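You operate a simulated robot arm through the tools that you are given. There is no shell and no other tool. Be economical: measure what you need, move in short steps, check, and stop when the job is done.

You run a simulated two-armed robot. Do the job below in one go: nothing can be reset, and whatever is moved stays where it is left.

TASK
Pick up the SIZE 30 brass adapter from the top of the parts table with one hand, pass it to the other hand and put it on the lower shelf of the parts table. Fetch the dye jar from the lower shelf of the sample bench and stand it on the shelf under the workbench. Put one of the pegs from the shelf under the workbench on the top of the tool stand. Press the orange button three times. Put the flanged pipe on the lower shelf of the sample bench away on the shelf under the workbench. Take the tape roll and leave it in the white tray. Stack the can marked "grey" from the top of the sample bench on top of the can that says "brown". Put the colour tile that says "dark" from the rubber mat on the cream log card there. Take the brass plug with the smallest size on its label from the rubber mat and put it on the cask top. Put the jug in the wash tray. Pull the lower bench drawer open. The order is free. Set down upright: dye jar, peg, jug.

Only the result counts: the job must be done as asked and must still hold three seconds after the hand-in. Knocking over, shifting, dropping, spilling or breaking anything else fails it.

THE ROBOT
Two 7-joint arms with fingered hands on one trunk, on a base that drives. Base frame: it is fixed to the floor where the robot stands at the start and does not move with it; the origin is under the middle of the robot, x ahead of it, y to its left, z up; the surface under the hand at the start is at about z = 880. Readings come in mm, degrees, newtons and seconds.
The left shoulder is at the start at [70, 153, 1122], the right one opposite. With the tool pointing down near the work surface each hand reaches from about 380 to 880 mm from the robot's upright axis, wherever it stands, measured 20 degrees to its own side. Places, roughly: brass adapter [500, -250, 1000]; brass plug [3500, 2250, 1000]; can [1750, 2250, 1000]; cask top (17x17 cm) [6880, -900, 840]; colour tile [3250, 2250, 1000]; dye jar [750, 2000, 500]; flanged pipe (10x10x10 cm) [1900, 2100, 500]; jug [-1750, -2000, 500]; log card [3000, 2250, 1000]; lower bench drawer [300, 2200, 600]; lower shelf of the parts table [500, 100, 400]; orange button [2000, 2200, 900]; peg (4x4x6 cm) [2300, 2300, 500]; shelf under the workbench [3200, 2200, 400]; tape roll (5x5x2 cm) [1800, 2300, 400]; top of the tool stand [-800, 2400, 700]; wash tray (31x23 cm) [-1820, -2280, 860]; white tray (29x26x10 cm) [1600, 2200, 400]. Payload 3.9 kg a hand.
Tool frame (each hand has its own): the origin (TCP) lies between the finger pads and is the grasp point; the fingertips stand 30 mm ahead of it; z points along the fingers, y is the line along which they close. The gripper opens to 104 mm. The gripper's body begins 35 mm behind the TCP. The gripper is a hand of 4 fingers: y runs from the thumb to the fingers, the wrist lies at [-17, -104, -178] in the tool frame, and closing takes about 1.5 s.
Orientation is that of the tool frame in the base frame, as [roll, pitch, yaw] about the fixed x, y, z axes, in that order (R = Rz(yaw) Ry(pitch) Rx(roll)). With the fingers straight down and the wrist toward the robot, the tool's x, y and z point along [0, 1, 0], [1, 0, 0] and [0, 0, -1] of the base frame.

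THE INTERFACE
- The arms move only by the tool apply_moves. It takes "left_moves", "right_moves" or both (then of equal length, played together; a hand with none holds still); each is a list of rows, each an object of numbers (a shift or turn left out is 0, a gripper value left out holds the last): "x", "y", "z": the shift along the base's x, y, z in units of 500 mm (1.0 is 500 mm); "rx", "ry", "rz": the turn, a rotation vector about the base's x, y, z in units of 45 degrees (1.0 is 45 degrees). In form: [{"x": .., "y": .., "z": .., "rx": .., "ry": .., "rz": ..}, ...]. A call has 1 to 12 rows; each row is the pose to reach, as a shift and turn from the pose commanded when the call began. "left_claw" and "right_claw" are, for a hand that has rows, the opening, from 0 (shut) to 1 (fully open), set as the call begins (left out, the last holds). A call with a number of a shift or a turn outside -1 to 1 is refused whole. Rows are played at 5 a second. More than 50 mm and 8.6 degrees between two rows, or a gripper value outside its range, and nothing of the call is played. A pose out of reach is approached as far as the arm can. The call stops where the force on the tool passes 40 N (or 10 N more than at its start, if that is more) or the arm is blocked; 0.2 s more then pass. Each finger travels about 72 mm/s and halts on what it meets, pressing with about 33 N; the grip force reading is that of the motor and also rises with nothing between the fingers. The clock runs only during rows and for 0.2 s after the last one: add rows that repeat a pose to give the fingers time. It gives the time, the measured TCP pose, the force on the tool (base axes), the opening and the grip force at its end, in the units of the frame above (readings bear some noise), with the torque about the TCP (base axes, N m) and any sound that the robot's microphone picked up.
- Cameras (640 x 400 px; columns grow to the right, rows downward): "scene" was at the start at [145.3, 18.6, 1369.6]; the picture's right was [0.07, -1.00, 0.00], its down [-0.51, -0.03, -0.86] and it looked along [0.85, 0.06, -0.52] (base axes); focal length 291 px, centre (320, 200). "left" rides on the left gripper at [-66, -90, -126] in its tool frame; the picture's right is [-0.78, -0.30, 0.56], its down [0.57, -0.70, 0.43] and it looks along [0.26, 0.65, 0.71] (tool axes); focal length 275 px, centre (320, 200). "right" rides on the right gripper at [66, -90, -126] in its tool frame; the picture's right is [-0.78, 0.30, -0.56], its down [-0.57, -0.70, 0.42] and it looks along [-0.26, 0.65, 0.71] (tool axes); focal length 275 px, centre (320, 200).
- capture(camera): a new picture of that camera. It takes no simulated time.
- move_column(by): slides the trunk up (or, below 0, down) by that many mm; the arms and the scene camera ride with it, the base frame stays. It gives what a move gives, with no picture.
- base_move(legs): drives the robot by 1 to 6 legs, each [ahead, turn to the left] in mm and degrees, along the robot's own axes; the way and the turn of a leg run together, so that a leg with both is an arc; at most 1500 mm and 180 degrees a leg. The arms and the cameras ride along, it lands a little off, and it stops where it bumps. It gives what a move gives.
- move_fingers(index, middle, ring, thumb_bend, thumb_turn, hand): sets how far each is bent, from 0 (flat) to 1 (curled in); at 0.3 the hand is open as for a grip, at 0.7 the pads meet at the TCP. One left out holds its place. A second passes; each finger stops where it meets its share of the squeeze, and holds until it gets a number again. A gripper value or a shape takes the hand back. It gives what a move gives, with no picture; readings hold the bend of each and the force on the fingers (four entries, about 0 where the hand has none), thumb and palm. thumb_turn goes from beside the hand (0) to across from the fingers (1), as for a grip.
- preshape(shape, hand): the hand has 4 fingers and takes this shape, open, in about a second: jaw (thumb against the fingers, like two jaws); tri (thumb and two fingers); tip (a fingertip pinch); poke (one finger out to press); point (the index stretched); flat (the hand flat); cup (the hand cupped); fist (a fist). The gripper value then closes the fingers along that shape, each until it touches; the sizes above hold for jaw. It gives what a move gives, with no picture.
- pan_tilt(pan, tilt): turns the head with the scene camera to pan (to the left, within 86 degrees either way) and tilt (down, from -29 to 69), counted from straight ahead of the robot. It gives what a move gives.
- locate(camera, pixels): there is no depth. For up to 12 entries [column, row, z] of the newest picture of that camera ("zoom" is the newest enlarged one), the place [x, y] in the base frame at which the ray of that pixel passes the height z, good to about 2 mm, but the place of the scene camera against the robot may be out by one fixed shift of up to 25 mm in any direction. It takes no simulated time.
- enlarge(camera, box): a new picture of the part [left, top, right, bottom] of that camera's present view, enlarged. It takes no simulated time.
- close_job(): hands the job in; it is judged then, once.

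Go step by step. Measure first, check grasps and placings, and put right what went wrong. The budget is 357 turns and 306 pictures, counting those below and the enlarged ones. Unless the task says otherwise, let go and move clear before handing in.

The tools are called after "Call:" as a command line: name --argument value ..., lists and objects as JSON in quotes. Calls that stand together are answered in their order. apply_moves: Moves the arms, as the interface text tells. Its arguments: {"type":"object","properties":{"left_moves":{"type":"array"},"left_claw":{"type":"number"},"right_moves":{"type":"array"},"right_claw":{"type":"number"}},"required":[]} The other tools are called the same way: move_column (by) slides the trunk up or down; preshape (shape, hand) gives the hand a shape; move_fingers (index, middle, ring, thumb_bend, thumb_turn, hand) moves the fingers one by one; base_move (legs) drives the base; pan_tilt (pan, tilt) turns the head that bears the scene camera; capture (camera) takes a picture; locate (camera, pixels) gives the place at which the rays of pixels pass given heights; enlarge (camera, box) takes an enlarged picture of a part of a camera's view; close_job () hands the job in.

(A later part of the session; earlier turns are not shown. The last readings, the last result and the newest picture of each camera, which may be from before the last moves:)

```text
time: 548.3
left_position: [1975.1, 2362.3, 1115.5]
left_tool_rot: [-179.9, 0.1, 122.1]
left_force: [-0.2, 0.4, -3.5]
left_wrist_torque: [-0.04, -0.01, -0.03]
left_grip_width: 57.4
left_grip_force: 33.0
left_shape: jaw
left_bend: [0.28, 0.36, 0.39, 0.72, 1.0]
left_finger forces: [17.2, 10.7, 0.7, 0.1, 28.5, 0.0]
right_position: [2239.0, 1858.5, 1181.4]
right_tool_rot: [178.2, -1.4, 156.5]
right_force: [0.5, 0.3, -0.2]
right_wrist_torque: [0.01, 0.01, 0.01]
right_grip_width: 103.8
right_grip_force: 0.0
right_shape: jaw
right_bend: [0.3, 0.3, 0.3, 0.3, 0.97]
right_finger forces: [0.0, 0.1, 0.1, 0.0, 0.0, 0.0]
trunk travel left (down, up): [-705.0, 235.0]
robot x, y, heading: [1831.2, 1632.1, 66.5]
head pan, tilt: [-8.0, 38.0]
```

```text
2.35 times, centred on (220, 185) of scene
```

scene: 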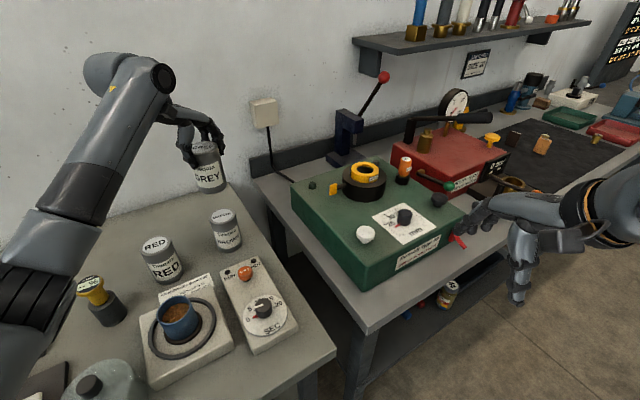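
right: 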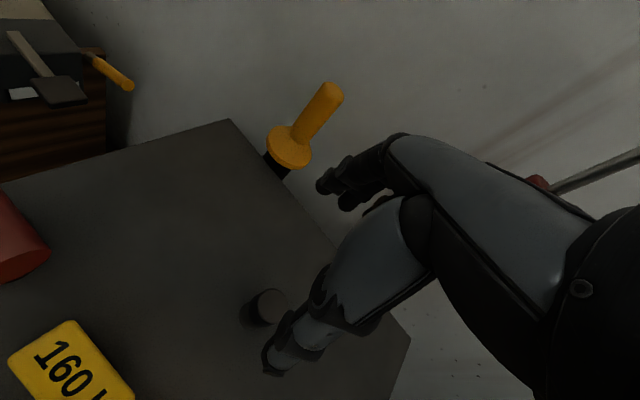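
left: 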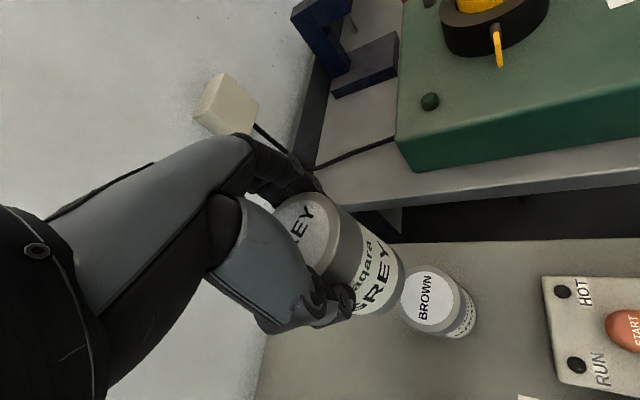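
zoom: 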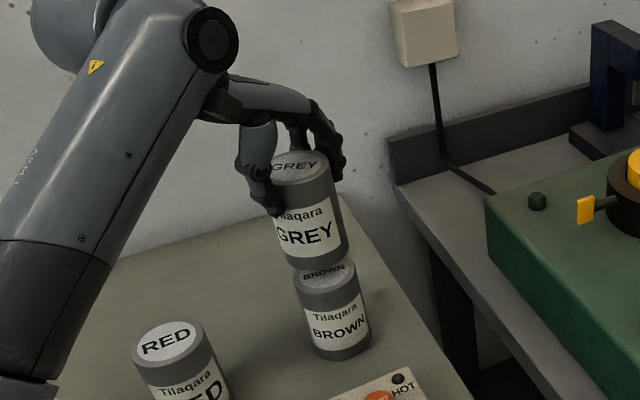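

Alignment looks right (axis offsets match the perspective lean). I lower in small steps to contact.

Call:
apply_moves --left_moves '[{"z": -0.01}, {"z": -0.018}, {"z": -0.024}, {"z": -0.03}, {"z": -0.036}]'

Call:
enlarge --camera "scene" --box '[140, 100, 300, 270]'

```text
time: 549.5
left_position: [1974.0, 2362.8, 1098.4]
left_tool_rot: [180.0, 0.1, 122.2]
left_force: [0.6, -1.2, -2.7]
left_wrist_torque: [-0.05, 0.01, -0.01]
left_grip_width: 57.3
left_grip_force: 33.5
left_shape: jaw
left_bend: [0.28, 0.36, 0.39, 0.72, 1.0]
left_finger forces: [17.2, 10.8, 0.7, 0.1, 28.6, 0.1]
right_position: [2239.0, 1858.5, 1181.3]
right_tool_rot: [178.2, -1.4, 156.7]
right_force: [-0.1, 0.9, 0.3]
right_wrist_torque: [0.0, -0.01, 0.02]
right_grip_width: 103.7
right_grip_force: 0.1
right_shape: jaw
right_bend: [0.3, 0.3, 0.3, 0.3, 0.97]
right_finger forces: [0.0, 0.0, 0.0, 0.0, 0.0, 0.1]
trunk travel left (down, up): [-705.0, 235.0]
robot x, y, heading: [1835.1, 1630.8, 66.4]
head pan, tilt: [-8.0, 38.0]
```

```text
2.35 times, centred on (220, 185) of scene
```

zoom: 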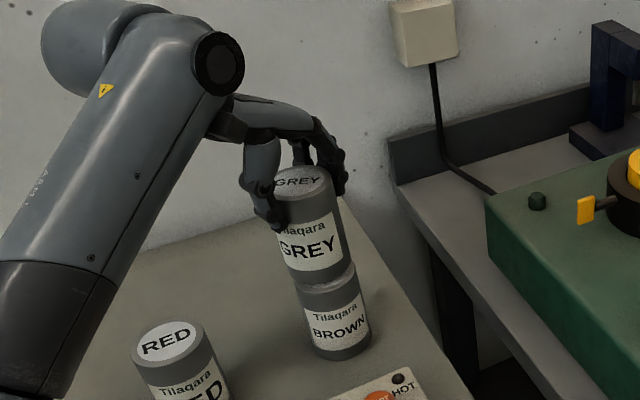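

Call:
apply_moves --left_moves '[{"z": -0.005}, {"z": -0.01}, {"z": -0.015}, {"z": -0.02}, {"z": -0.025}]'

```text
time: 550.7
left_position: [1973.4, 2359.6, 1092.0]
left_tool_rot: [179.4, -0.2, 122.2]
left_force: [-0.8, 4.6, 22.2]
left_wrist_torque: [0.24, -0.2, 0.09]
left_grip_width: 58.5
left_grip_force: 33.1
left_shape: jaw
left_bend: [0.28, 0.35, 0.39, 0.72, 1.0]
left_finger forces: [18.8, 11.8, 1.9, 0.0, 31.2, 0.1]
right_position: [2238.2, 1854.4, 1181.7]
right_tool_rot: [178.1, -1.3, 156.6]
right_force: [0.5, 0.0, 0.1]
right_wrist_torque: [-0.03, -0.01, 0.0]
right_grip_width: 103.5
right_grip_force: 0.1
right_shape: jaw
right_bend: [0.3, 0.3, 0.3, 0.3, 0.97]
right_finger forces: [0.0, 0.0, 0.1, 0.1, 0.1, 0.0]
trunk travel left (down, up): [-705.0, 235.0]
robot x, y, heading: [1837.3, 1631.5, 66.5]
head pan, tilt: [-8.0, 38.0]
```

Contact at 22 N: GREY rests on BROWN. I ease the pressure, open, and lift straight up.

Call:
apply_moves --left_moves '[{"z": 0.009}, {"z": 0.009}]'

Call:
apply_moves --left_moves '[{}, {}, {}, {}, {}, {}, {"z": 0.03}, {"z": 0.08}, {"z": 0.14}, {"z": 0.2}, {"z": 0.26}]' --left_claw 1

Call:
capture --camera "scene"

```text
time: 551.3
left_position: [1974.3, 2359.5, 1092.5]
left_tool_rot: [179.8, 0.0, 122.1]
left_force: [1.2, 4.6, 16.4]
left_wrist_torque: [0.34, -0.28, 0.04]
left_grip_width: 58.4
left_grip_force: 32.9
left_shape: jaw
left_bend: [0.28, 0.35, 0.39, 0.72, 1.0]
left_finger forces: [18.9, 12.0, 2.0, 0.1, 30.3, 0.1]
right_position: [2238.7, 1856.0, 1181.1]
right_tool_rot: [178.1, -1.4, 156.6]
right_force: [-0.3, 0.3, 0.2]
right_wrist_torque: [0.01, -0.02, -0.02]
right_grip_width: 103.4
right_grip_force: 0.0
right_shape: jaw
right_bend: [0.3, 0.3, 0.3, 0.3, 0.97]
right_finger forces: [0.0, 0.0, 0.0, 0.0, 0.0, 0.0]
trunk travel left (down, up): [-705.0, 235.0]
robot x, y, heading: [1834.1, 1630.8, 66.5]
head pan, tilt: [-8.0, 38.0]
```

```text
time: 553.7
left_position: [1973.6, 2361.9, 1221.4]
left_tool_rot: [-180.0, 0.1, 122.1]
left_force: [0.7, 0.4, -0.7]
left_wrist_torque: [0.01, -0.02, -0.01]
left_grip_width: 103.8
left_grip_force: 0.1
left_shape: jaw
left_bend: [0.3, 0.3, 0.3, 0.3, 0.97]
left_finger forces: [0.1, 0.0, 0.0, 0.0, 0.1, 0.1]
right_position: [2239.9, 1857.9, 1181.4]
right_tool_rot: [178.2, -1.3, 156.6]
right_force: [-0.1, -0.1, 0.4]
right_wrist_torque: [0.01, -0.01, -0.02]
right_grip_width: 103.8
right_grip_force: 0.1
right_shape: jaw
right_bend: [0.3, 0.3, 0.3, 0.3, 0.97]
right_finger forces: [0.1, 0.0, 0.0, 0.1, 0.0, 0.0]
trunk travel left (down, up): [-705.0, 235.0]
robot x, y, heading: [1836.4, 1629.8, 66.4]
head pan, tilt: [-8.0, 38.0]
```

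```text
105 pictures are left
```

scene: 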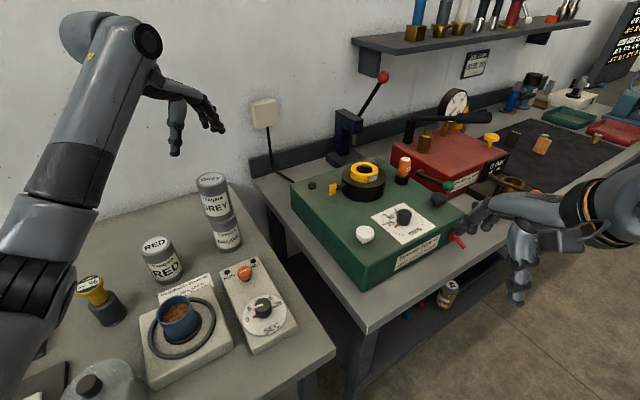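

GREY stands on BROWN. Next the orange START button at ≈(1978,2212,930): I move the left hand above it and shape it to poke.

Call:
apply_moves --left_moves '[{"y": -0.05}, {"y": -0.1}, {"y": -0.15}, {"y": -0.2}, {"y": -0.25}, {"y": -0.3}, {"y": -0.3, "z": -0.06}, {"y": -0.3, "z": -0.12}, {"y": -0.3, "z": -0.12}]'

Call:
preshape --hand "left" --shape "poke"

Call:
capture --camera "left"

Call:
enlarge --camera "scene" --box '[120, 120, 340, 340]'

```text
time: 555.7
left_position: [1973.0, 2212.3, 1160.5]
left_tool_rot: [179.9, 0.0, 122.1]
left_force: [1.1, -0.2, -0.2]
left_wrist_torque: [-0.03, 0.02, 0.02]
left_grip_width: 103.6
left_grip_force: 0.1
left_shape: jaw
left_bend: [0.3, 0.3, 0.3, 0.3, 0.97]
left_finger forces: [0.0, 0.1, 0.1, 0.0, 0.1, 0.0]
right_position: [2239.1, 1857.5, 1181.9]
right_tool_rot: [178.2, -1.4, 156.5]
right_force: [-0.4, 0.0, 0.5]
right_wrist_torque: [0.02, 0.0, 0.03]
right_grip_width: 103.8
right_grip_force: 0.1
right_shape: jaw
right_bend: [0.3, 0.3, 0.3, 0.3, 0.97]
right_finger forces: [0.0, 0.1, 0.1, 0.1, 0.0, 0.0]
trunk travel left (down, up): [-705.0, 235.0]
robot x, y, heading: [1833.2, 1631.8, 66.4]
head pan, tilt: [-8.0, 38.0]
```

```text
time: 556.6
left_position: [1972.3, 2211.5, 1160.9]
left_tool_rot: [180.0, 0.1, 122.2]
left_force: [0.3, -0.4, 0.3]
left_wrist_torque: [0.01, -0.02, 0.02]
left_grip_width: 0.0
left_grip_force: 0.0
left_shape: poke
left_bend: [0.7, 0.7, 0.99, 1.0, 1.0]
left_finger forces: [0.0, 0.0, 0.1, 0.0, 0.0, 0.0]
right_position: [2239.7, 1858.7, 1181.6]
right_tool_rot: [178.2, -1.3, 156.7]
right_force: [-0.1, -0.3, -0.5]
right_wrist_torque: [0.01, -0.01, -0.01]
right_grip_width: 103.7
right_grip_force: 0.0
right_shape: jaw
right_bend: [0.3, 0.3, 0.3, 0.3, 0.97]
right_finger forces: [0.1, 0.0, 0.0, 0.0, 0.0, 0.0]
trunk travel left (down, up): [-705.0, 235.0]
robot x, y, heading: [1834.3, 1633.6, 66.2]
head pan, tilt: [-8.0, 38.0]
```

```text
104 pictures are left
```

left: 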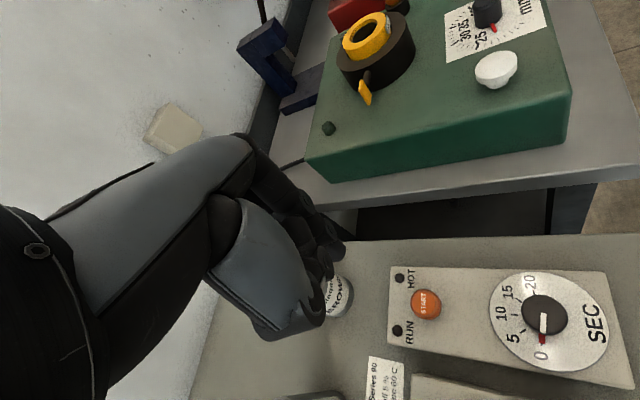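

```text
1.82 times, centred on (230, 230) of scene
```

zoom: 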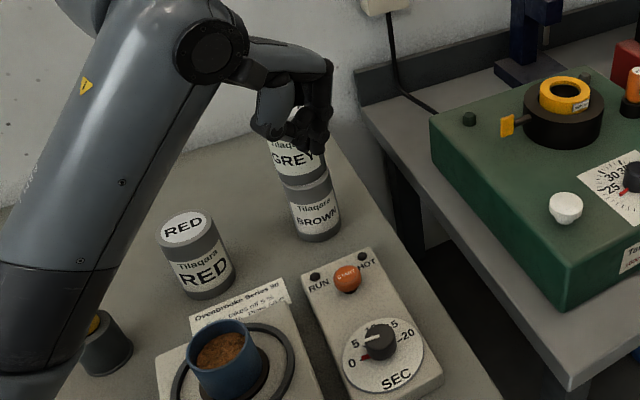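

Call:
locate --camera "left" --pixels '[[425, 304, 915], [425, 304, 930], [425, 304, 945]]'

```text
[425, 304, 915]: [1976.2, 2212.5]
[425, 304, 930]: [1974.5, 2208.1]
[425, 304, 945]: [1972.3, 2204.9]
```

The tip is ≈30 mm below TCP. Button ≈(1976,2211). I descend to just above it.

Call:
apply_moves --left_moves '[{"x": 0.006, "z": -0.08}, {"x": 0.006, "z": -0.16}, {"x": 0.006, "z": -0.24}, {"x": 0.006, "z": -0.3}, {"x": 0.006, "z": -0.34}, {"x": 0.006, "z": -0.36}, {"x": 0.006, "z": -0.36}]'

Call:
enlarge --camera "left" --box '[260, 200, 460, 360]'

Call:
enlarge --camera "scene" --box '[180, 180, 300, 300]'

```text
time: 558.2
left_position: [1977.2, 2210.1, 979.2]
left_tool_rot: [179.9, 0.0, 122.1]
left_force: [0.4, 0.2, -0.5]
left_wrist_torque: [0.01, 0.02, 0.0]
left_grip_width: 0.0
left_grip_force: 0.1
left_shape: poke
left_bend: [0.7, 0.7, 0.99, 1.0, 1.0]
left_finger forces: [0.0, 0.0, 0.0, 0.0, 0.0, 0.0]
right_position: [2240.6, 1858.3, 1180.5]
right_tool_rot: [178.3, -1.4, 156.6]
right_force: [-1.0, -0.3, 0.4]
right_wrist_torque: [0.01, 0.0, -0.04]
right_grip_width: 103.7
right_grip_force: 0.1
right_shape: jaw
right_bend: [0.3, 0.3, 0.3, 0.3, 0.97]
right_finger forces: [0.0, 0.0, 0.1, 0.0, 0.1, 0.0]
trunk travel left (down, up): [-705.0, 235.0]
robot x, y, heading: [1833.7, 1630.1, 66.4]
head pan, tilt: [-8.0, 38.0]
```

```text
2.50 times, centred on (360, 280) of left
```

zoom: 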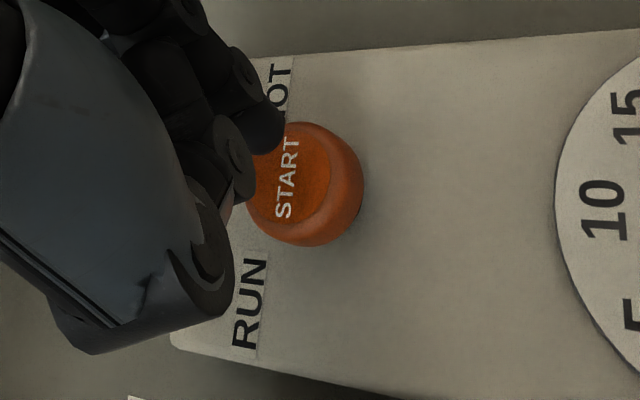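

```text
3.33 times, centred on (240, 240) of scene
```

zoom: 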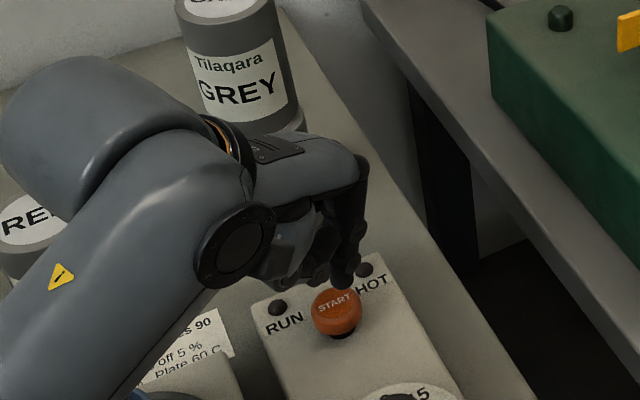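

Call:
locate --camera "left" --pixels '[[352, 272, 935], [352, 272, 925], [340, 254, 949], [340, 254, 935], [330, 262, 949]]'

```text
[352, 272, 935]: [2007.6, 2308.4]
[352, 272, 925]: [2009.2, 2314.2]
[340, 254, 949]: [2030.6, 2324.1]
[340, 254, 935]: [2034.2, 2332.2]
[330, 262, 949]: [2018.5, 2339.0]
```

Call:
capture --camera "left"

Call:
locate --camera "left" --pixels '[[354, 274, 935], [354, 274, 925], [341, 254, 949], [328, 275, 949], [346, 250, 955]]'

```text
100 pictures are left
```

left: 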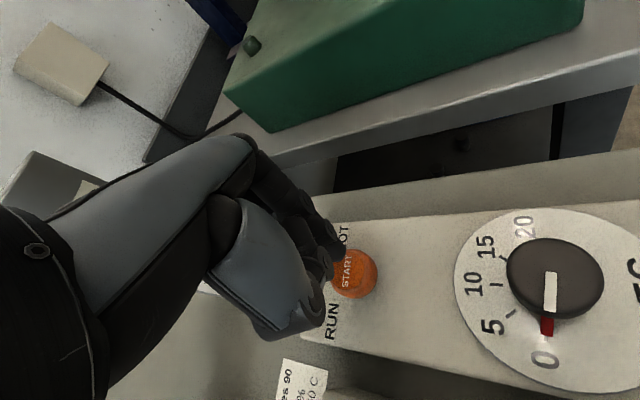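

```text
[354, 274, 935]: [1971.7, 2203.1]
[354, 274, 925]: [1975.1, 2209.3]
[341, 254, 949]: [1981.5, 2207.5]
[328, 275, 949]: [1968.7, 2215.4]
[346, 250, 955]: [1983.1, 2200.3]
```

Both fingertips are over the button. First press: move down until resistance.

Call:
apply_moves --left_moves '[{"z": -0.016, "y": -0.004}, {"z": -0.032, "y": -0.006}, {"z": -0.042, "y": -0.006}, {"z": -0.05, "y": -0.006}, {"z": -0.058, "y": -0.006}, {"z": -0.066, "y": -0.006}, {"z": -0.074, "y": -0.006}]'

```text
time: 559.8
left_position: [1980.4, 2209.9, 956.6]
left_tool_rot: [178.4, -0.3, 122.1]
left_force: [-0.8, -4.0, 20.2]
left_wrist_torque: [-0.16, -0.04, 0.0]
left_grip_width: 0.2
left_grip_force: 0.1
left_shape: poke
left_bend: [0.7, 0.7, 0.99, 1.0, 1.0]
left_finger forces: [12.9, 6.7, 0.0, 0.1, 0.0, 0.1]
right_position: [2239.2, 1854.7, 1181.5]
right_tool_rot: [178.0, -1.2, 156.6]
right_force: [-0.3, 0.7, -0.4]
right_wrist_torque: [0.0, -0.05, -0.01]
right_grip_width: 103.6
right_grip_force: 0.1
right_shape: jaw
right_bend: [0.3, 0.3, 0.3, 0.3, 0.97]
right_finger forces: [0.0, 0.1, 0.0, 0.1, 0.1, 0.0]
trunk travel left (down, up): [-705.0, 235.0]
robot x, y, heading: [1828.9, 1631.5, 66.3]
head pan, tilt: [-8.0, 38.0]
heard: click
stopped in row 7 (left hand): the force on the tool passed its limit at 43 N (the readings are from after the stop); the commanded pose is now the measured one
```

A click was heard: press one. I release.

Call:
apply_moves --left_moves '[{"z": 0.02}, {"z": 0.04}, {"z": 0.05}, {"z": 0.05}, {"z": 0.05}]'

Call:
apply_moves --left_moves '[{"z": -0.02}, {"z": -0.035}, {"z": -0.045}, {"z": -0.053}, {"z": -0.06}, {"z": -0.067}]'

```text
time: 561.0
left_position: [1978.4, 2211.7, 977.4]
left_tool_rot: [179.0, -0.3, 122.1]
left_force: [-0.4, 0.4, -0.3]
left_wrist_torque: [0.0, 0.02, -0.02]
left_grip_width: 0.0
left_grip_force: 0.2
left_shape: poke
left_bend: [0.7, 0.7, 0.99, 1.0, 1.0]
left_finger forces: [0.0, 0.0, 0.0, 0.1, 0.0, 0.0]
right_position: [2239.1, 1857.4, 1182.3]
right_tool_rot: [178.1, -1.4, 156.7]
right_force: [0.5, -0.1, 0.3]
right_wrist_torque: [-0.01, 0.0, 0.01]
right_grip_width: 103.7
right_grip_force: 0.0
right_shape: jaw
right_bend: [0.3, 0.3, 0.3, 0.3, 0.97]
right_finger forces: [0.0, 0.1, 0.0, 0.1, 0.1, 0.1]
trunk travel left (down, up): [-705.0, 235.0]
robot x, y, heading: [1830.4, 1631.5, 66.2]
head pan, tilt: [-8.0, 38.0]
```

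```text
time: 562.3
left_position: [1982.4, 2212.6, 957.3]
left_tool_rot: [177.4, -0.6, 122.1]
left_force: [-1.1, -3.9, 19.4]
left_wrist_torque: [-0.1, 0.0, 0.02]
left_grip_width: 0.0
left_grip_force: 0.0
left_shape: poke
left_bend: [0.7, 0.7, 0.99, 1.0, 1.0]
left_finger forces: [11.5, 7.6, 0.0, 0.0, 0.0, 0.0]
right_position: [2238.6, 1856.1, 1182.1]
right_tool_rot: [177.9, -1.4, 156.5]
right_force: [-1.2, 0.9, 0.6]
right_wrist_torque: [-0.01, 0.03, -0.02]
right_grip_width: 103.8
right_grip_force: 0.1
right_shape: jaw
right_bend: [0.3, 0.3, 0.3, 0.3, 0.97]
right_finger forces: [0.0, 0.0, 0.0, 0.0, 0.0, 0.1]
trunk travel left (down, up): [-705.0, 235.0]
robot x, y, heading: [1836.1, 1632.6, 66.3]
head pan, tilt: [-8.0, 38.0]
heard: click
stopped in row 6 (left hand): the force on the tool passed its limit at 42 N (the readings are from after the stop); the commanded pose is now the measured one
```

Second click. I release and press a third time, correcting 4 mm of drift in x.

Call:
apply_moves --left_moves '[{"z": 0.02}, {"z": 0.04}, {"z": 0.05, "x": -0.01, "y": -0.004}, {"z": 0.05, "x": -0.012, "y": -0.006}, {"z": 0.05, "x": -0.012, "y": -0.006}]'

Call:
apply_moves --left_moves '[{"z": -0.02}, {"z": -0.035}, {"z": -0.045}, {"z": -0.053}, {"z": -0.06}, {"z": -0.067}]'

Call:
apply_moves --left_moves '[{"z": 0.04}, {"z": 0.1}, {"z": 0.18}, {"z": 0.26}, {"z": 0.34}, {"z": 0.42}]'

Call:
capture --camera "scene"

```text
time: 563.5
left_position: [1974.6, 2212.6, 974.8]
left_tool_rot: [178.1, -0.5, 122.2]
left_force: [-0.4, 0.7, 0.3]
left_wrist_torque: [-0.02, -0.03, 0.05]
left_grip_width: 0.0
left_grip_force: 0.0
left_shape: poke
left_bend: [0.7, 0.7, 0.99, 1.0, 1.0]
left_finger forces: [0.1, 0.0, 0.0, 0.1, 0.0, 0.1]
right_position: [2239.8, 1859.2, 1180.9]
right_tool_rot: [178.2, -1.4, 156.7]
right_force: [0.8, -1.1, -0.1]
right_wrist_torque: [0.0, -0.01, -0.01]
right_grip_width: 103.8
right_grip_force: 0.0
right_shape: jaw
right_bend: [0.3, 0.3, 0.3, 0.3, 0.97]
right_finger forces: [0.1, 0.1, 0.0, 0.0, 0.0, 0.0]
trunk travel left (down, up): [-705.0, 235.0]
robot x, y, heading: [1834.7, 1631.0, 66.7]
head pan, tilt: [-8.0, 38.0]
```

```text
time: 564.9
left_position: [1976.8, 2214.9, 956.2]
left_tool_rot: [176.5, -1.0, 122.2]
left_force: [-1.1, -2.4, 19.4]
left_wrist_torque: [-0.13, -0.08, 0.02]
left_grip_width: 0.0
left_grip_force: 0.0
left_shape: poke
left_bend: [0.7, 0.7, 0.99, 1.0, 1.0]
left_finger forces: [12.0, 7.2, 0.0, 0.0, 0.1, 0.0]
right_position: [2238.6, 1856.1, 1180.9]
right_tool_rot: [178.2, -1.3, 156.7]
right_force: [0.2, -0.4, -1.6]
right_wrist_torque: [0.02, -0.01, -0.01]
right_grip_width: 103.8
right_grip_force: 0.0
right_shape: jaw
right_bend: [0.3, 0.3, 0.3, 0.3, 0.97]
right_finger forces: [0.0, 0.0, 0.0, 0.0, 0.1, 0.1]
trunk travel left (down, up): [-705.0, 235.0]
robot x, y, heading: [1832.2, 1634.5, 66.5]
head pan, tilt: [-8.0, 38.0]
heard: click
stopped in row 6 (left hand): the force on the tool passed its limit at 43 N (the readings are from after the stop); the commanded pose is now the measured one
```

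```text
time: 566.3
left_position: [1977.6, 2215.5, 1162.7]
left_tool_rot: [177.2, -0.9, 122.3]
left_force: [0.2, 0.3, 0.8]
left_wrist_torque: [0.02, 0.05, 0.0]
left_grip_width: 0.2
left_grip_force: 0.1
left_shape: poke
left_bend: [0.7, 0.7, 0.99, 1.0, 1.0]
left_finger forces: [0.0, 0.0, 0.1, 0.0, 0.0, 0.0]
right_position: [2239.9, 1858.0, 1181.6]
right_tool_rot: [178.2, -1.5, 156.7]
right_force: [-0.2, -0.3, -0.2]
right_wrist_torque: [0.0, 0.05, -0.02]
right_grip_width: 103.7
right_grip_force: 0.1
right_shape: jaw
right_bend: [0.3, 0.3, 0.3, 0.3, 0.97]
right_finger forces: [0.1, 0.0, 0.0, 0.0, 0.1, 0.0]
trunk travel left (down, up): [-705.0, 235.0]
robot x, y, heading: [1829.2, 1633.7, 66.6]
head pan, tilt: [-8.0, 38.0]
```

```text
99 pictures are left
```

scene: 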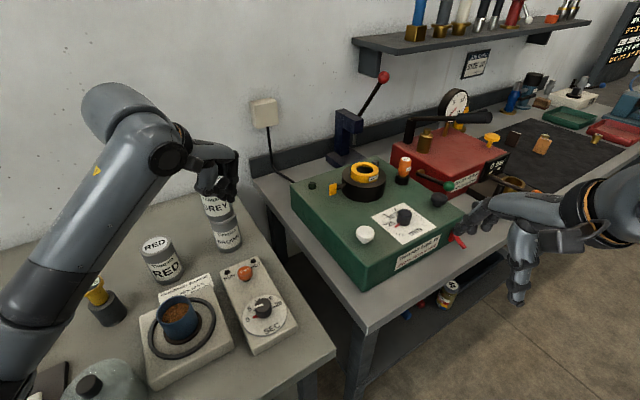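

Three clicks registered and the stack is intact. I back away and go to the workbench's rubber mat.

Call:
base_move --legs '[[-450, 0], [0, -66], [1320, 0], [0, 90]]'

Call:
preshape --hand "left" --shape "jaw"

Call:
pan_tilt --pan -5 --tilt 35

Call:
capture --camera "scene"

```text
time: 581.9
left_position: [2865.1, 1811.6, 1162.1]
left_tool_rot: [177.2, -0.9, 146.0]
left_force: [0.1, -0.2, 0.9]
left_wrist_torque: [-0.02, 0.01, 0.0]
left_grip_width: 0.2
left_grip_force: 0.0
left_shape: poke
left_bend: [0.7, 0.7, 0.99, 1.0, 1.0]
left_finger forces: [0.0, 0.0, 0.0, 0.0, 0.0, 0.0]
right_position: [3250.1, 1589.3, 1181.1]
right_tool_rot: [178.2, -1.3, -179.6]
right_force: [-0.2, 0.7, 0.4]
right_wrist_torque: [0.0, -0.04, 0.0]
right_grip_width: 103.4
right_grip_force: 0.1
right_shape: jaw
right_bend: [0.3, 0.3, 0.3, 0.3, 0.97]
right_finger forces: [0.0, 0.0, 0.1, 0.0, 0.0, 0.0]
trunk travel left (down, up): [-705.0, 235.0]
robot x, y, heading: [2964.6, 1221.6, 90.2]
head pan, tilt: [-8.0, 38.0]
```

```text
time: 582.8
left_position: [2866.3, 1811.7, 1161.2]
left_tool_rot: [177.2, -1.0, 146.0]
left_force: [0.6, 0.0, 0.5]
left_wrist_torque: [0.02, -0.02, -0.03]
left_grip_width: 103.7
left_grip_force: 0.0
left_shape: jaw
left_bend: [0.3, 0.3, 0.3, 0.3, 0.97]
left_finger forces: [0.0, 0.0, 0.0, 0.0, 0.0, 0.0]
right_position: [3248.8, 1588.3, 1180.7]
right_tool_rot: [178.4, -1.3, -179.6]
right_force: [0.3, -0.4, -0.6]
right_wrist_torque: [0.0, 0.01, -0.03]
right_grip_width: 103.6
right_grip_force: 0.1
right_shape: jaw
right_bend: [0.3, 0.3, 0.3, 0.3, 0.97]
right_finger forces: [0.0, 0.0, 0.1, 0.1, 0.1, 0.0]
trunk travel left (down, up): [-705.0, 235.0]
robot x, y, heading: [2969.2, 1219.1, 90.5]
head pan, tilt: [-8.0, 38.0]
```

```text
time: 583.4
left_position: [2864.4, 1811.3, 1162.6]
left_tool_rot: [177.2, -0.8, 146.1]
left_force: [-0.2, 0.3, -0.3]
left_wrist_torque: [0.03, -0.02, 0.01]
left_grip_width: 104.0
left_grip_force: 0.1
left_shape: jaw
left_bend: [0.3, 0.3, 0.3, 0.3, 0.97]
left_finger forces: [0.0, 0.0, 0.0, 0.0, 0.0, 0.1]
right_position: [3248.8, 1587.5, 1182.2]
right_tool_rot: [178.4, -1.3, -179.6]
right_force: [-0.1, 0.7, 0.3]
right_wrist_torque: [0.01, -0.03, 0.0]
right_grip_width: 103.8
right_grip_force: 0.0
right_shape: jaw
right_bend: [0.3, 0.3, 0.3, 0.3, 0.97]
right_finger forces: [0.0, 0.1, 0.0, 0.0, 0.1, 0.0]
trunk travel left (down, up): [-705.0, 235.0]
robot x, y, heading: [2967.6, 1220.3, 90.3]
head pan, tilt: [-5.0, 35.0]
```

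```text
98 pictures are left
```

scene: 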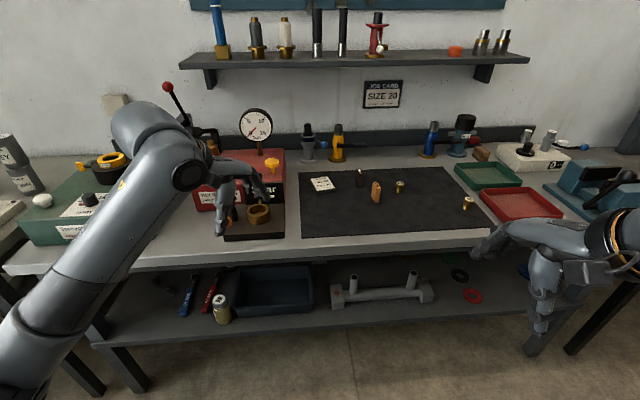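

Call:
enlarge --camera "scene" --box '[295, 160, 425, 225]'

Call:
enlarge --camera "scene" --box '[385, 165, 485, 225]'

```text
4.92 times, centred on (360, 192) of scene
```

zoom: 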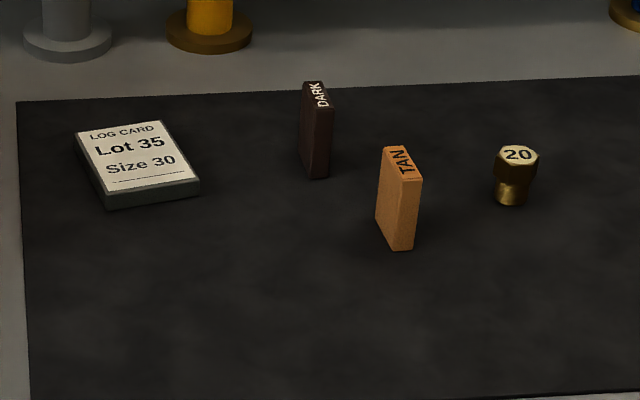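

```text
6.40 times, centred on (435, 195) of scene
```

zoom: 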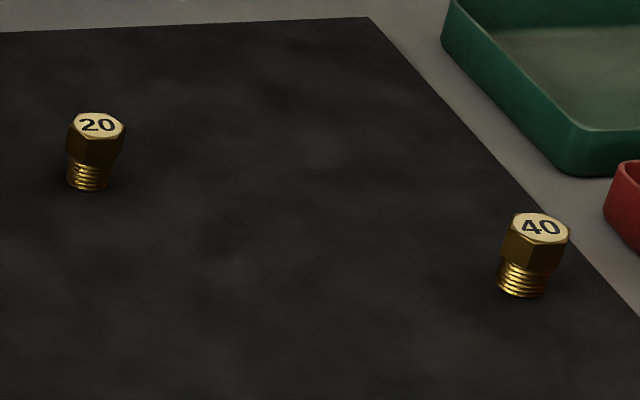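

Call:
locate --camera "scene" --pixels '[[359, 186, 880], [359, 172, 930], [323, 186, 890], [399, 193, 880], [399, 182, 920], [376, 199, 880], [376, 185, 925], [468, 208, 880], [302, 238, 880]]'

```text
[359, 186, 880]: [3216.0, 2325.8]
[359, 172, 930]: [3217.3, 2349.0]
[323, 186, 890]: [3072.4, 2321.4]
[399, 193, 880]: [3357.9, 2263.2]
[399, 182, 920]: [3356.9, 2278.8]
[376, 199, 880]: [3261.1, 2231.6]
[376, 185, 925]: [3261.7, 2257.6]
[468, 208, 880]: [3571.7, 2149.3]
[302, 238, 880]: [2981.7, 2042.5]
```

DARK ≈ (3209,2310), log card ≈ (3065,2298), plug "20" ≈ (3350,2248). I move to x≈3330 and square the left hand.

Call:
base_move --legs '[[0, -90], [365, 0], [0, 90]]'

Call:
apply_moves --left_moves '[{"rz": 0.15, "rx": -0.012, "ry": 0.004}, {"rz": 0.3, "rx": -0.024, "ry": 0.008}, {"rz": 0.45, "rx": -0.036, "ry": 0.012}, {"rz": 0.6, "rx": -0.048, "ry": 0.016}, {"rz": 0.74, "rx": -0.061, "ry": 0.02}, {"rz": 0.74, "rx": -0.061, "ry": 0.02}]' --left_claw 0.8

Call:
capture --camera "left"

```text
time: 593.3
left_position: [3231.6, 1821.4, 1162.6]
left_tool_rot: [177.1, -0.9, 145.9]
left_force: [-0.3, -0.2, -0.4]
left_wrist_torque: [0.01, -0.03, 0.0]
left_grip_width: 103.9
left_grip_force: 0.1
left_shape: jaw
left_bend: [0.3, 0.3, 0.3, 0.3, 0.97]
left_finger forces: [0.0, 0.0, 0.1, 0.0, 0.0, 0.0]
right_position: [3614.7, 1598.4, 1181.2]
right_tool_rot: [178.3, -1.3, -179.8]
right_force: [-0.1, -0.1, 0.2]
right_wrist_torque: [0.03, -0.01, 0.0]
right_grip_width: 103.5
right_grip_force: 0.0
right_shape: jaw
right_bend: [0.3, 0.3, 0.3, 0.3, 0.97]
right_finger forces: [0.0, 0.0, 0.0, 0.0, 0.1, 0.0]
trunk travel left (down, up): [-705.0, 235.0]
robot x, y, heading: [3334.2, 1228.3, 90.0]
head pan, tilt: [-5.0, 35.0]
```

```text
time: 594.7
left_position: [3230.7, 1821.1, 1162.4]
left_tool_rot: [180.0, -0.9, 179.2]
left_force: [0.4, 0.5, -0.2]
left_wrist_torque: [0.04, -0.05, 0.0]
left_grip_width: 83.4
left_grip_force: 0.1
left_shape: jaw
left_bend: [0.27, 0.34, 0.31, 0.47, 0.98]
left_finger forces: [0.0, 0.0, 0.0, 0.1, 0.0, 0.1]
right_position: [3614.7, 1597.1, 1181.7]
right_tool_rot: [178.2, -1.4, -180.0]
right_force: [-0.2, 0.4, 0.3]
right_wrist_torque: [0.01, 0.01, -0.01]
right_grip_width: 104.0
right_grip_force: 0.0
right_shape: jaw
right_bend: [0.3, 0.3, 0.3, 0.3, 0.97]
right_finger forces: [0.0, 0.1, 0.1, 0.0, 0.0, 0.1]
trunk travel left (down, up): [-705.0, 235.0]
robot x, y, heading: [3335.8, 1225.3, 90.0]
head pan, tilt: [-5.0, 35.0]
```

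```text
95 pictures are left
```

left: 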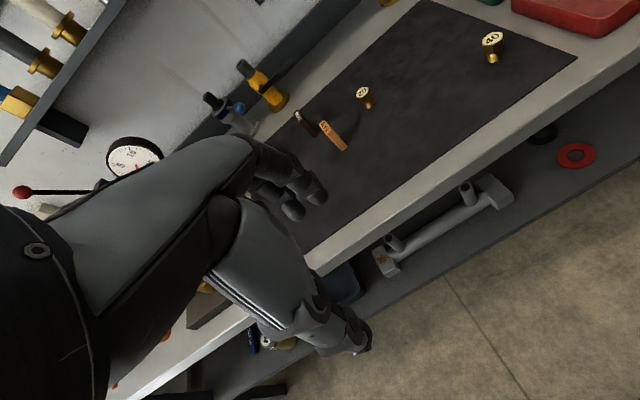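

Call:
base_move --legs '[[385, 0]]'

Call:
capture --camera "left"

Call:
enlarge --camera "left" --box '[320, 160, 520, 330]'

```text
time: 597.1
left_position: [3232.4, 2209.1, 1162.2]
left_tool_rot: [-179.9, -0.9, 179.1]
left_force: [0.5, -0.3, -0.3]
left_wrist_torque: [0.0, 0.01, 0.0]
left_grip_width: 83.7
left_grip_force: 0.0
left_shape: jaw
left_bend: [0.27, 0.34, 0.31, 0.47, 0.98]
left_finger forces: [0.0, 0.0, 0.1, 0.0, 0.0, 0.1]
right_position: [3615.7, 1985.4, 1180.3]
right_tool_rot: [178.2, -1.3, -179.9]
right_force: [0.8, 0.8, -0.1]
right_wrist_torque: [-0.03, 0.02, 0.0]
right_grip_width: 103.8
right_grip_force: 0.0
right_shape: jaw
right_bend: [0.3, 0.3, 0.3, 0.3, 0.97]
right_finger forces: [0.1, 0.1, 0.0, 0.0, 0.0, 0.0]
trunk travel left (down, up): [-705.0, 235.0]
robot x, y, heading: [3334.6, 1615.2, 89.9]
head pan, tilt: [-5.0, 35.0]
```

```text
94 pictures are left
```

left: 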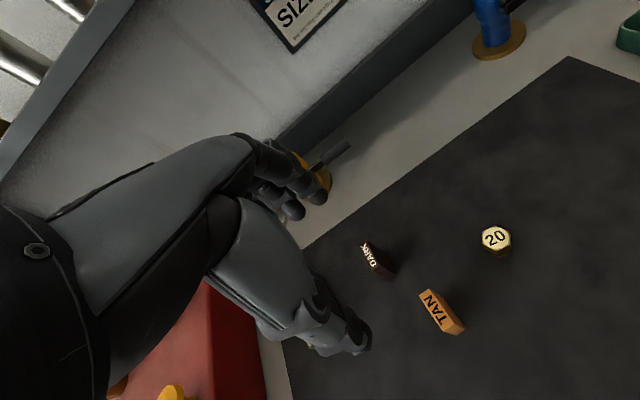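

```text
2.35 times, centred on (420, 245) of left
```

zoom: 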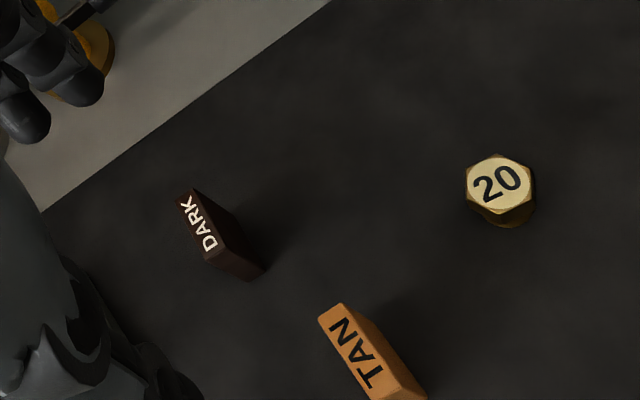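

Call:
locate --camera "left" --pixels '[[363.4, 242, 930], [375.7, 268.8, 930], [363.4, 242, 920], [375.7, 268.8, 920], [391, 278, 880], [495, 237, 915], [375, 252, 925], [369, 258, 925]]'

```text
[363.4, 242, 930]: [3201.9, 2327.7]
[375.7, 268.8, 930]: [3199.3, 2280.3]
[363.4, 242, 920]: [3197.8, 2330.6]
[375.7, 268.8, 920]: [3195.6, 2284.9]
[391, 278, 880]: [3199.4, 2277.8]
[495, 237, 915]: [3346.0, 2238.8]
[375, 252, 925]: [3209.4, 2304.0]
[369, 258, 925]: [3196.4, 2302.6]
```

DARK spans y 2280–2328, x 3196–3209 (centre 3202,2304). I move above and down to z≈1000, then check.

Call:
apply_moves --left_moves '[{"x": -0.03, "y": 0.06}, {"x": -0.06, "y": 0.12}, {"x": -0.06, "y": 0.19}, {"x": -0.06, "y": 0.19, "z": -0.08}, {"x": -0.06, "y": 0.19, "z": -0.16}, {"x": -0.06, "y": 0.19, "z": -0.24}, {"x": -0.06, "y": 0.19, "z": -0.32}, {"x": -0.06, "y": 0.19, "z": -0.32}]'

Call:
capture --camera "left"

```text
time: 599.0
left_position: [3203.5, 2303.8, 1001.6]
left_tool_rot: [-180.0, -0.9, 179.1]
left_force: [-0.5, -0.6, -0.6]
left_wrist_torque: [0.01, -0.04, -0.01]
left_grip_width: 83.5
left_grip_force: 0.0
left_shape: jaw
left_bend: [0.27, 0.34, 0.31, 0.47, 0.98]
left_finger forces: [0.0, 0.0, 0.1, 0.2, 0.0, 0.0]
right_position: [3615.8, 1985.7, 1181.9]
right_tool_rot: [178.3, -1.3, -179.9]
right_force: [-0.3, 0.2, 0.0]
right_wrist_torque: [0.0, -0.01, -0.01]
right_grip_width: 104.0
right_grip_force: 0.1
right_shape: jaw
right_bend: [0.3, 0.3, 0.3, 0.3, 0.97]
right_finger forces: [0.1, 0.0, 0.0, 0.1, 0.1, 0.1]
trunk travel left (down, up): [-705.0, 235.0]
robot x, y, heading: [3333.7, 1615.8, 89.8]
head pan, tilt: [-5.0, 35.0]
```

```text
92 pictures are left
```

left: 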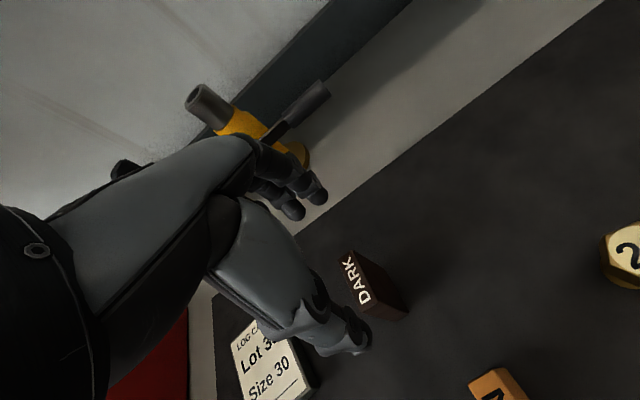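

Call:
locate --camera "left" --pixels '[[358, 281, 928], [348, 253, 928], [367, 306, 928], [242, 322, 893], [310, 393, 893], [232, 345, 893], [283, 318, 893]]'

```text
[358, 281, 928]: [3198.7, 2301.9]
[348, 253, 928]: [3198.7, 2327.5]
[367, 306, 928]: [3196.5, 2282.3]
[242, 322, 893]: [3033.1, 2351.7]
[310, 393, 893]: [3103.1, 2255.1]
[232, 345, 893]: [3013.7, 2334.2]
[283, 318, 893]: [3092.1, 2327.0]
```

Call:
apply_moves --left_moves '[{"x": -0.01, "z": -0.05}, {"x": -0.01, "z": -0.1}, {"x": -0.01, "z": -0.15}, {"x": -0.01, "z": -0.176}, {"x": -0.01, "z": -0.176}]'

Call:
apply_moves --left_moves '[{}, {}, {}, {}, {}, {}, {}]' --left_claw 0

Call:
apply_moves --left_moves '[{"z": 0.05}, {"z": 0.1}, {"z": 0.16}, {"z": 0.16}]'

Call:
capture --camera "left"

```text
time: 600.1
left_position: [3197.5, 2304.1, 914.3]
left_tool_rot: [-180.0, -0.9, 179.2]
left_force: [-0.1, -0.1, 2.5]
left_wrist_torque: [0.07, 0.0, 0.0]
left_grip_width: 83.4
left_grip_force: 0.0
left_shape: jaw
left_bend: [0.27, 0.34, 0.31, 0.47, 0.98]
left_finger forces: [0.0, 1.8, 0.1, 0.1, 0.5, 0.1]
right_position: [3616.5, 1985.0, 1181.6]
right_tool_rot: [178.3, -1.3, -179.8]
right_force: [-0.9, 0.7, 0.2]
right_wrist_torque: [0.02, 0.03, -0.01]
right_grip_width: 103.6
right_grip_force: 0.1
right_shape: jaw
right_bend: [0.3, 0.3, 0.3, 0.3, 0.97]
right_finger forces: [0.1, 0.0, 0.0, 0.1, 0.0, 0.0]
trunk travel left (down, up): [-705.0, 235.0]
robot x, y, heading: [3333.5, 1615.6, 89.8]
head pan, tilt: [-5.0, 35.0]
```

```text
time: 601.8
left_position: [3198.6, 2303.8, 915.3]
left_tool_rot: [179.9, -1.0, 179.0]
left_force: [-0.2, -3.3, 5.5]
left_wrist_torque: [0.07, -0.06, -0.03]
left_grip_width: 34.7
left_grip_force: 33.4
left_shape: jaw
left_bend: [0.73, 0.48, 0.5, 0.73, 1.0]
left_finger forces: [36.4, 0.0, 0.0, 0.0, 30.6, 0.0]
right_position: [3615.8, 1984.0, 1182.3]
right_tool_rot: [178.2, -1.3, -179.9]
right_force: [0.2, 0.6, -0.8]
right_wrist_torque: [0.02, -0.02, 0.0]
right_grip_width: 103.6
right_grip_force: 0.1
right_shape: jaw
right_bend: [0.3, 0.3, 0.3, 0.3, 0.97]
right_finger forces: [0.0, 0.0, 0.0, 0.0, 0.1, 0.0]
trunk travel left (down, up): [-705.0, 235.0]
robot x, y, heading: [3330.5, 1619.5, 89.9]
head pan, tilt: [-5.0, 35.0]
```

```text
time: 602.8
left_position: [3198.5, 2306.2, 992.3]
left_tool_rot: [179.9, -0.9, 179.0]
left_force: [0.7, 0.2, -0.4]
left_wrist_torque: [0.03, -0.02, 0.0]
left_grip_width: 34.5
left_grip_force: 32.8
left_shape: jaw
left_bend: [0.73, 0.48, 0.5, 0.73, 1.0]
left_finger forces: [29.8, 0.1, 0.0, 0.1, 29.9, 0.1]
right_position: [3615.7, 1986.5, 1181.8]
right_tool_rot: [178.4, -1.4, -179.8]
right_force: [0.0, 0.3, -0.1]
right_wrist_torque: [0.02, 0.0, -0.02]
right_grip_width: 103.6
right_grip_force: 0.0
right_shape: jaw
right_bend: [0.3, 0.3, 0.3, 0.3, 0.97]
right_finger forces: [0.0, 0.0, 0.1, 0.0, 0.0, 0.0]
trunk travel left (down, up): [-705.0, 235.0]
robot x, y, heading: [3332.0, 1617.8, 89.7]
head pan, tilt: [-5.0, 35.0]
```

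```text
91 pictures are left
```

left: 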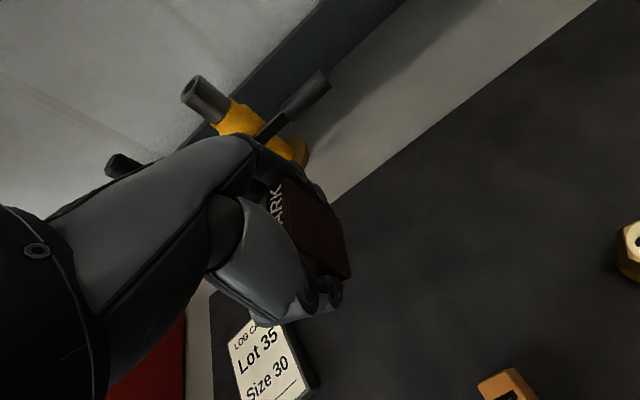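

Call:
locate --camera "left" --pixels '[[258, 350, 893], [230, 345, 893], [245, 398, 893], [281, 329, 893], [313, 386, 893]]'

Call:
enlarge --camera "scene" --box '[260, 140, 440, 260]'

```text
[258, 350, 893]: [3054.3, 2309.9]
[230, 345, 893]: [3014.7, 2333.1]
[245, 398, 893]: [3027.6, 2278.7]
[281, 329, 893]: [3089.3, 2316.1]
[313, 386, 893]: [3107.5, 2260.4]
```

```text
3.33 times, centred on (350, 200) of scene
```

zoom: 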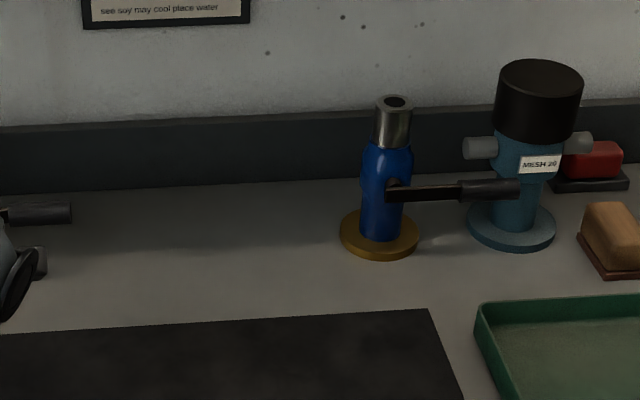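

Card centre ≈ (3060,2297). I carry the tile over it and lower.

Call:
apply_moves --left_moves '[{"x": -0.05}, {"x": -0.1, "y": -0.006}, {"x": -0.15, "y": -0.01}, {"x": -0.2, "y": -0.014}, {"x": -0.25, "y": -0.016}, {"x": -0.277, "y": -0.018}, {"x": -0.277, "y": -0.018}]'

Call:
capture --camera "left"

```text
time: 604.4
left_position: [3057.6, 2296.0, 995.0]
left_tool_rot: [-180.0, -0.9, 179.1]
left_force: [0.6, -0.2, -1.2]
left_wrist_torque: [-0.01, 0.0, 0.01]
left_grip_width: 34.2
left_grip_force: 33.6
left_shape: jaw
left_bend: [0.73, 0.48, 0.5, 0.73, 1.0]
left_finger forces: [29.7, 0.0, 0.0, 0.1, 29.8, 0.0]
right_position: [3616.2, 1986.9, 1180.7]
right_tool_rot: [178.2, -1.3, -179.9]
right_force: [0.6, -0.5, -0.3]
right_wrist_torque: [0.02, 0.0, 0.01]
right_grip_width: 103.8
right_grip_force: 0.0
right_shape: jaw
right_bend: [0.3, 0.3, 0.3, 0.3, 0.97]
right_finger forces: [0.0, 0.0, 0.0, 0.0, 0.1, 0.1]
trunk travel left (down, up): [-705.0, 235.0]
robot x, y, heading: [3336.3, 1617.4, 89.9]
head pan, tilt: [-5.0, 35.0]
```

```text
89 pictures are left
```

left: 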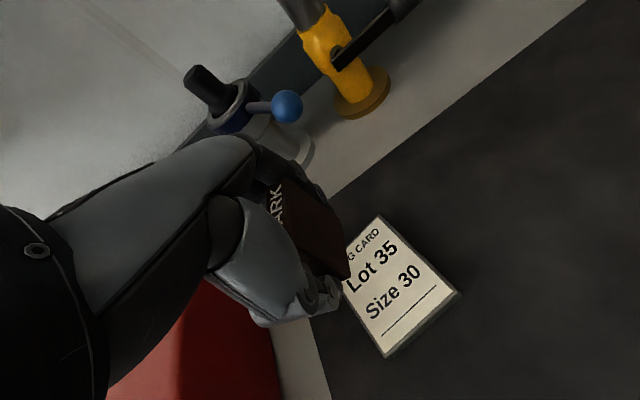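

The card's centre (384,286) is right below the hand (377,284). I lower to contact.

Call:
apply_moves --left_moves '[{"z": -0.05, "x": 0.006}, {"z": -0.1, "x": 0.006}, {"z": -0.118, "x": 0.006}, {"z": -0.126, "x": 0.006}, {"z": -0.134, "x": 0.006}, {"z": -0.142, "x": 0.006}, {"z": -0.15, "x": 0.006}, {"z": -0.158, "x": 0.006}]'

Call:
capture --camera "left"

```text
time: 606.1
left_position: [3060.5, 2300.0, 931.4]
left_tool_rot: [178.4, -1.1, 179.2]
left_force: [2.0, -6.1, 20.9]
left_wrist_torque: [-0.7, 0.0, 0.06]
left_grip_width: 33.7
left_grip_force: 32.2
left_shape: jaw
left_bend: [0.73, 0.48, 0.5, 0.74, 1.0]
left_finger forces: [29.4, 0.1, 0.1, 0.1, 49.0, 0.0]
right_position: [3616.6, 1984.3, 1181.0]
right_tool_rot: [178.2, -1.3, -179.7]
right_force: [-0.7, 0.5, -0.3]
right_wrist_torque: [-0.02, 0.0, 0.02]
right_grip_width: 103.5
right_grip_force: 0.2
right_shape: jaw
right_bend: [0.3, 0.3, 0.3, 0.3, 0.97]
right_finger forces: [0.0, 0.0, 0.0, 0.0, 0.0, 0.0]
trunk travel left (down, up): [-705.0, 235.0]
robot x, y, heading: [3334.1, 1615.2, 90.0]
head pan, tilt: [-5.0, 35.0]
stopped in row 8 (left hand): the force on the tool passed its limit at 43 N (the readings are from after the stop); the commanded pose is now the measured one
```

```text
88 pictures are left
```

left: 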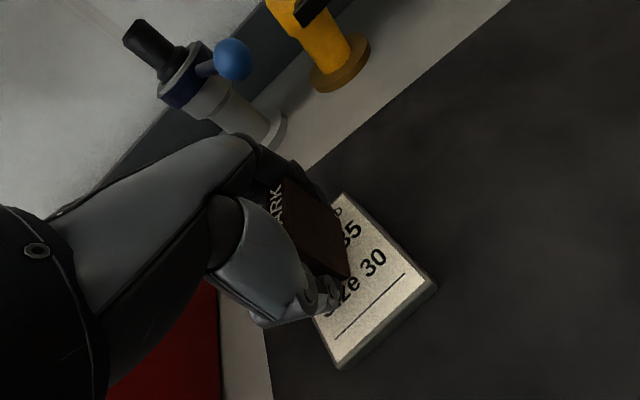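

Tile rests on the card. I ease slightly, open, and lift.

Call:
apply_moves --left_moves '[{"z": 0.006}, {"z": 0.006}]'

Call:
apply_moves --left_moves '[{}, {}, {}, {}, {}, {"z": 0.03}, {"z": 0.08}, {"z": 0.14}, {"z": 0.2}, {"z": 0.28}, {"z": 0.34}]' --left_claw 0.8

Call:
capture --camera "left"

```text
time: 606.7
left_position: [3061.5, 2300.0, 931.3]
left_tool_rot: [178.8, -1.1, 179.2]
left_force: [-1.0, 1.8, 11.7]
left_wrist_torque: [0.35, -0.07, 0.07]
left_grip_width: 33.9
left_grip_force: 33.4
left_shape: jaw
left_bend: [0.72, 0.48, 0.5, 0.74, 1.0]
left_finger forces: [40.2, 0.1, 0.0, 0.0, 33.0, 0.0]
right_position: [3615.8, 1984.2, 1182.4]
right_tool_rot: [178.2, -1.2, -179.9]
right_force: [0.5, 0.2, 0.0]
right_wrist_torque: [0.02, 0.03, 0.0]
right_grip_width: 103.7
right_grip_force: 0.1
right_shape: jaw
right_bend: [0.3, 0.3, 0.3, 0.3, 0.97]
right_finger forces: [0.0, 0.1, 0.0, 0.0, 0.0, 0.0]
trunk travel left (down, up): [-705.0, 235.0]
robot x, y, heading: [3334.3, 1617.7, 90.1]
head pan, tilt: [-5.0, 35.0]
```

```text
time: 609.1
left_position: [3061.7, 2299.4, 1098.4]
left_tool_rot: [179.1, -1.1, 179.2]
left_force: [0.5, 0.9, -0.2]
left_wrist_torque: [0.0, 0.0, -0.02]
left_grip_width: 83.0
left_grip_force: 0.2
left_shape: jaw
left_bend: [0.27, 0.34, 0.31, 0.47, 0.98]
left_finger forces: [0.1, 0.0, 0.1, 0.1, 0.0, 0.0]
right_position: [3614.9, 1985.6, 1180.5]
right_tool_rot: [178.2, -1.2, -179.9]
right_force: [-0.1, 0.8, -0.5]
right_wrist_torque: [-0.01, 0.02, -0.02]
right_grip_width: 103.2
right_grip_force: 0.1
right_shape: jaw
right_bend: [0.3, 0.3, 0.3, 0.3, 0.97]
right_finger forces: [0.1, 0.0, 0.0, 0.0, 0.0, 0.0]
trunk travel left (down, up): [-705.0, 235.0]
robot x, y, heading: [3332.4, 1616.7, 89.6]
head pan, tilt: [-5.0, 35.0]
```

```text
87 pictures are left
```

left: 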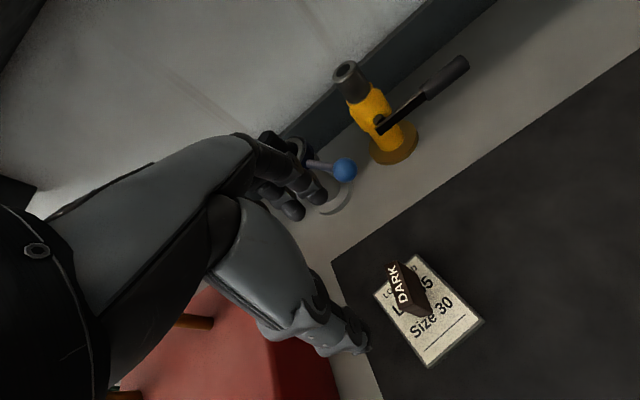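

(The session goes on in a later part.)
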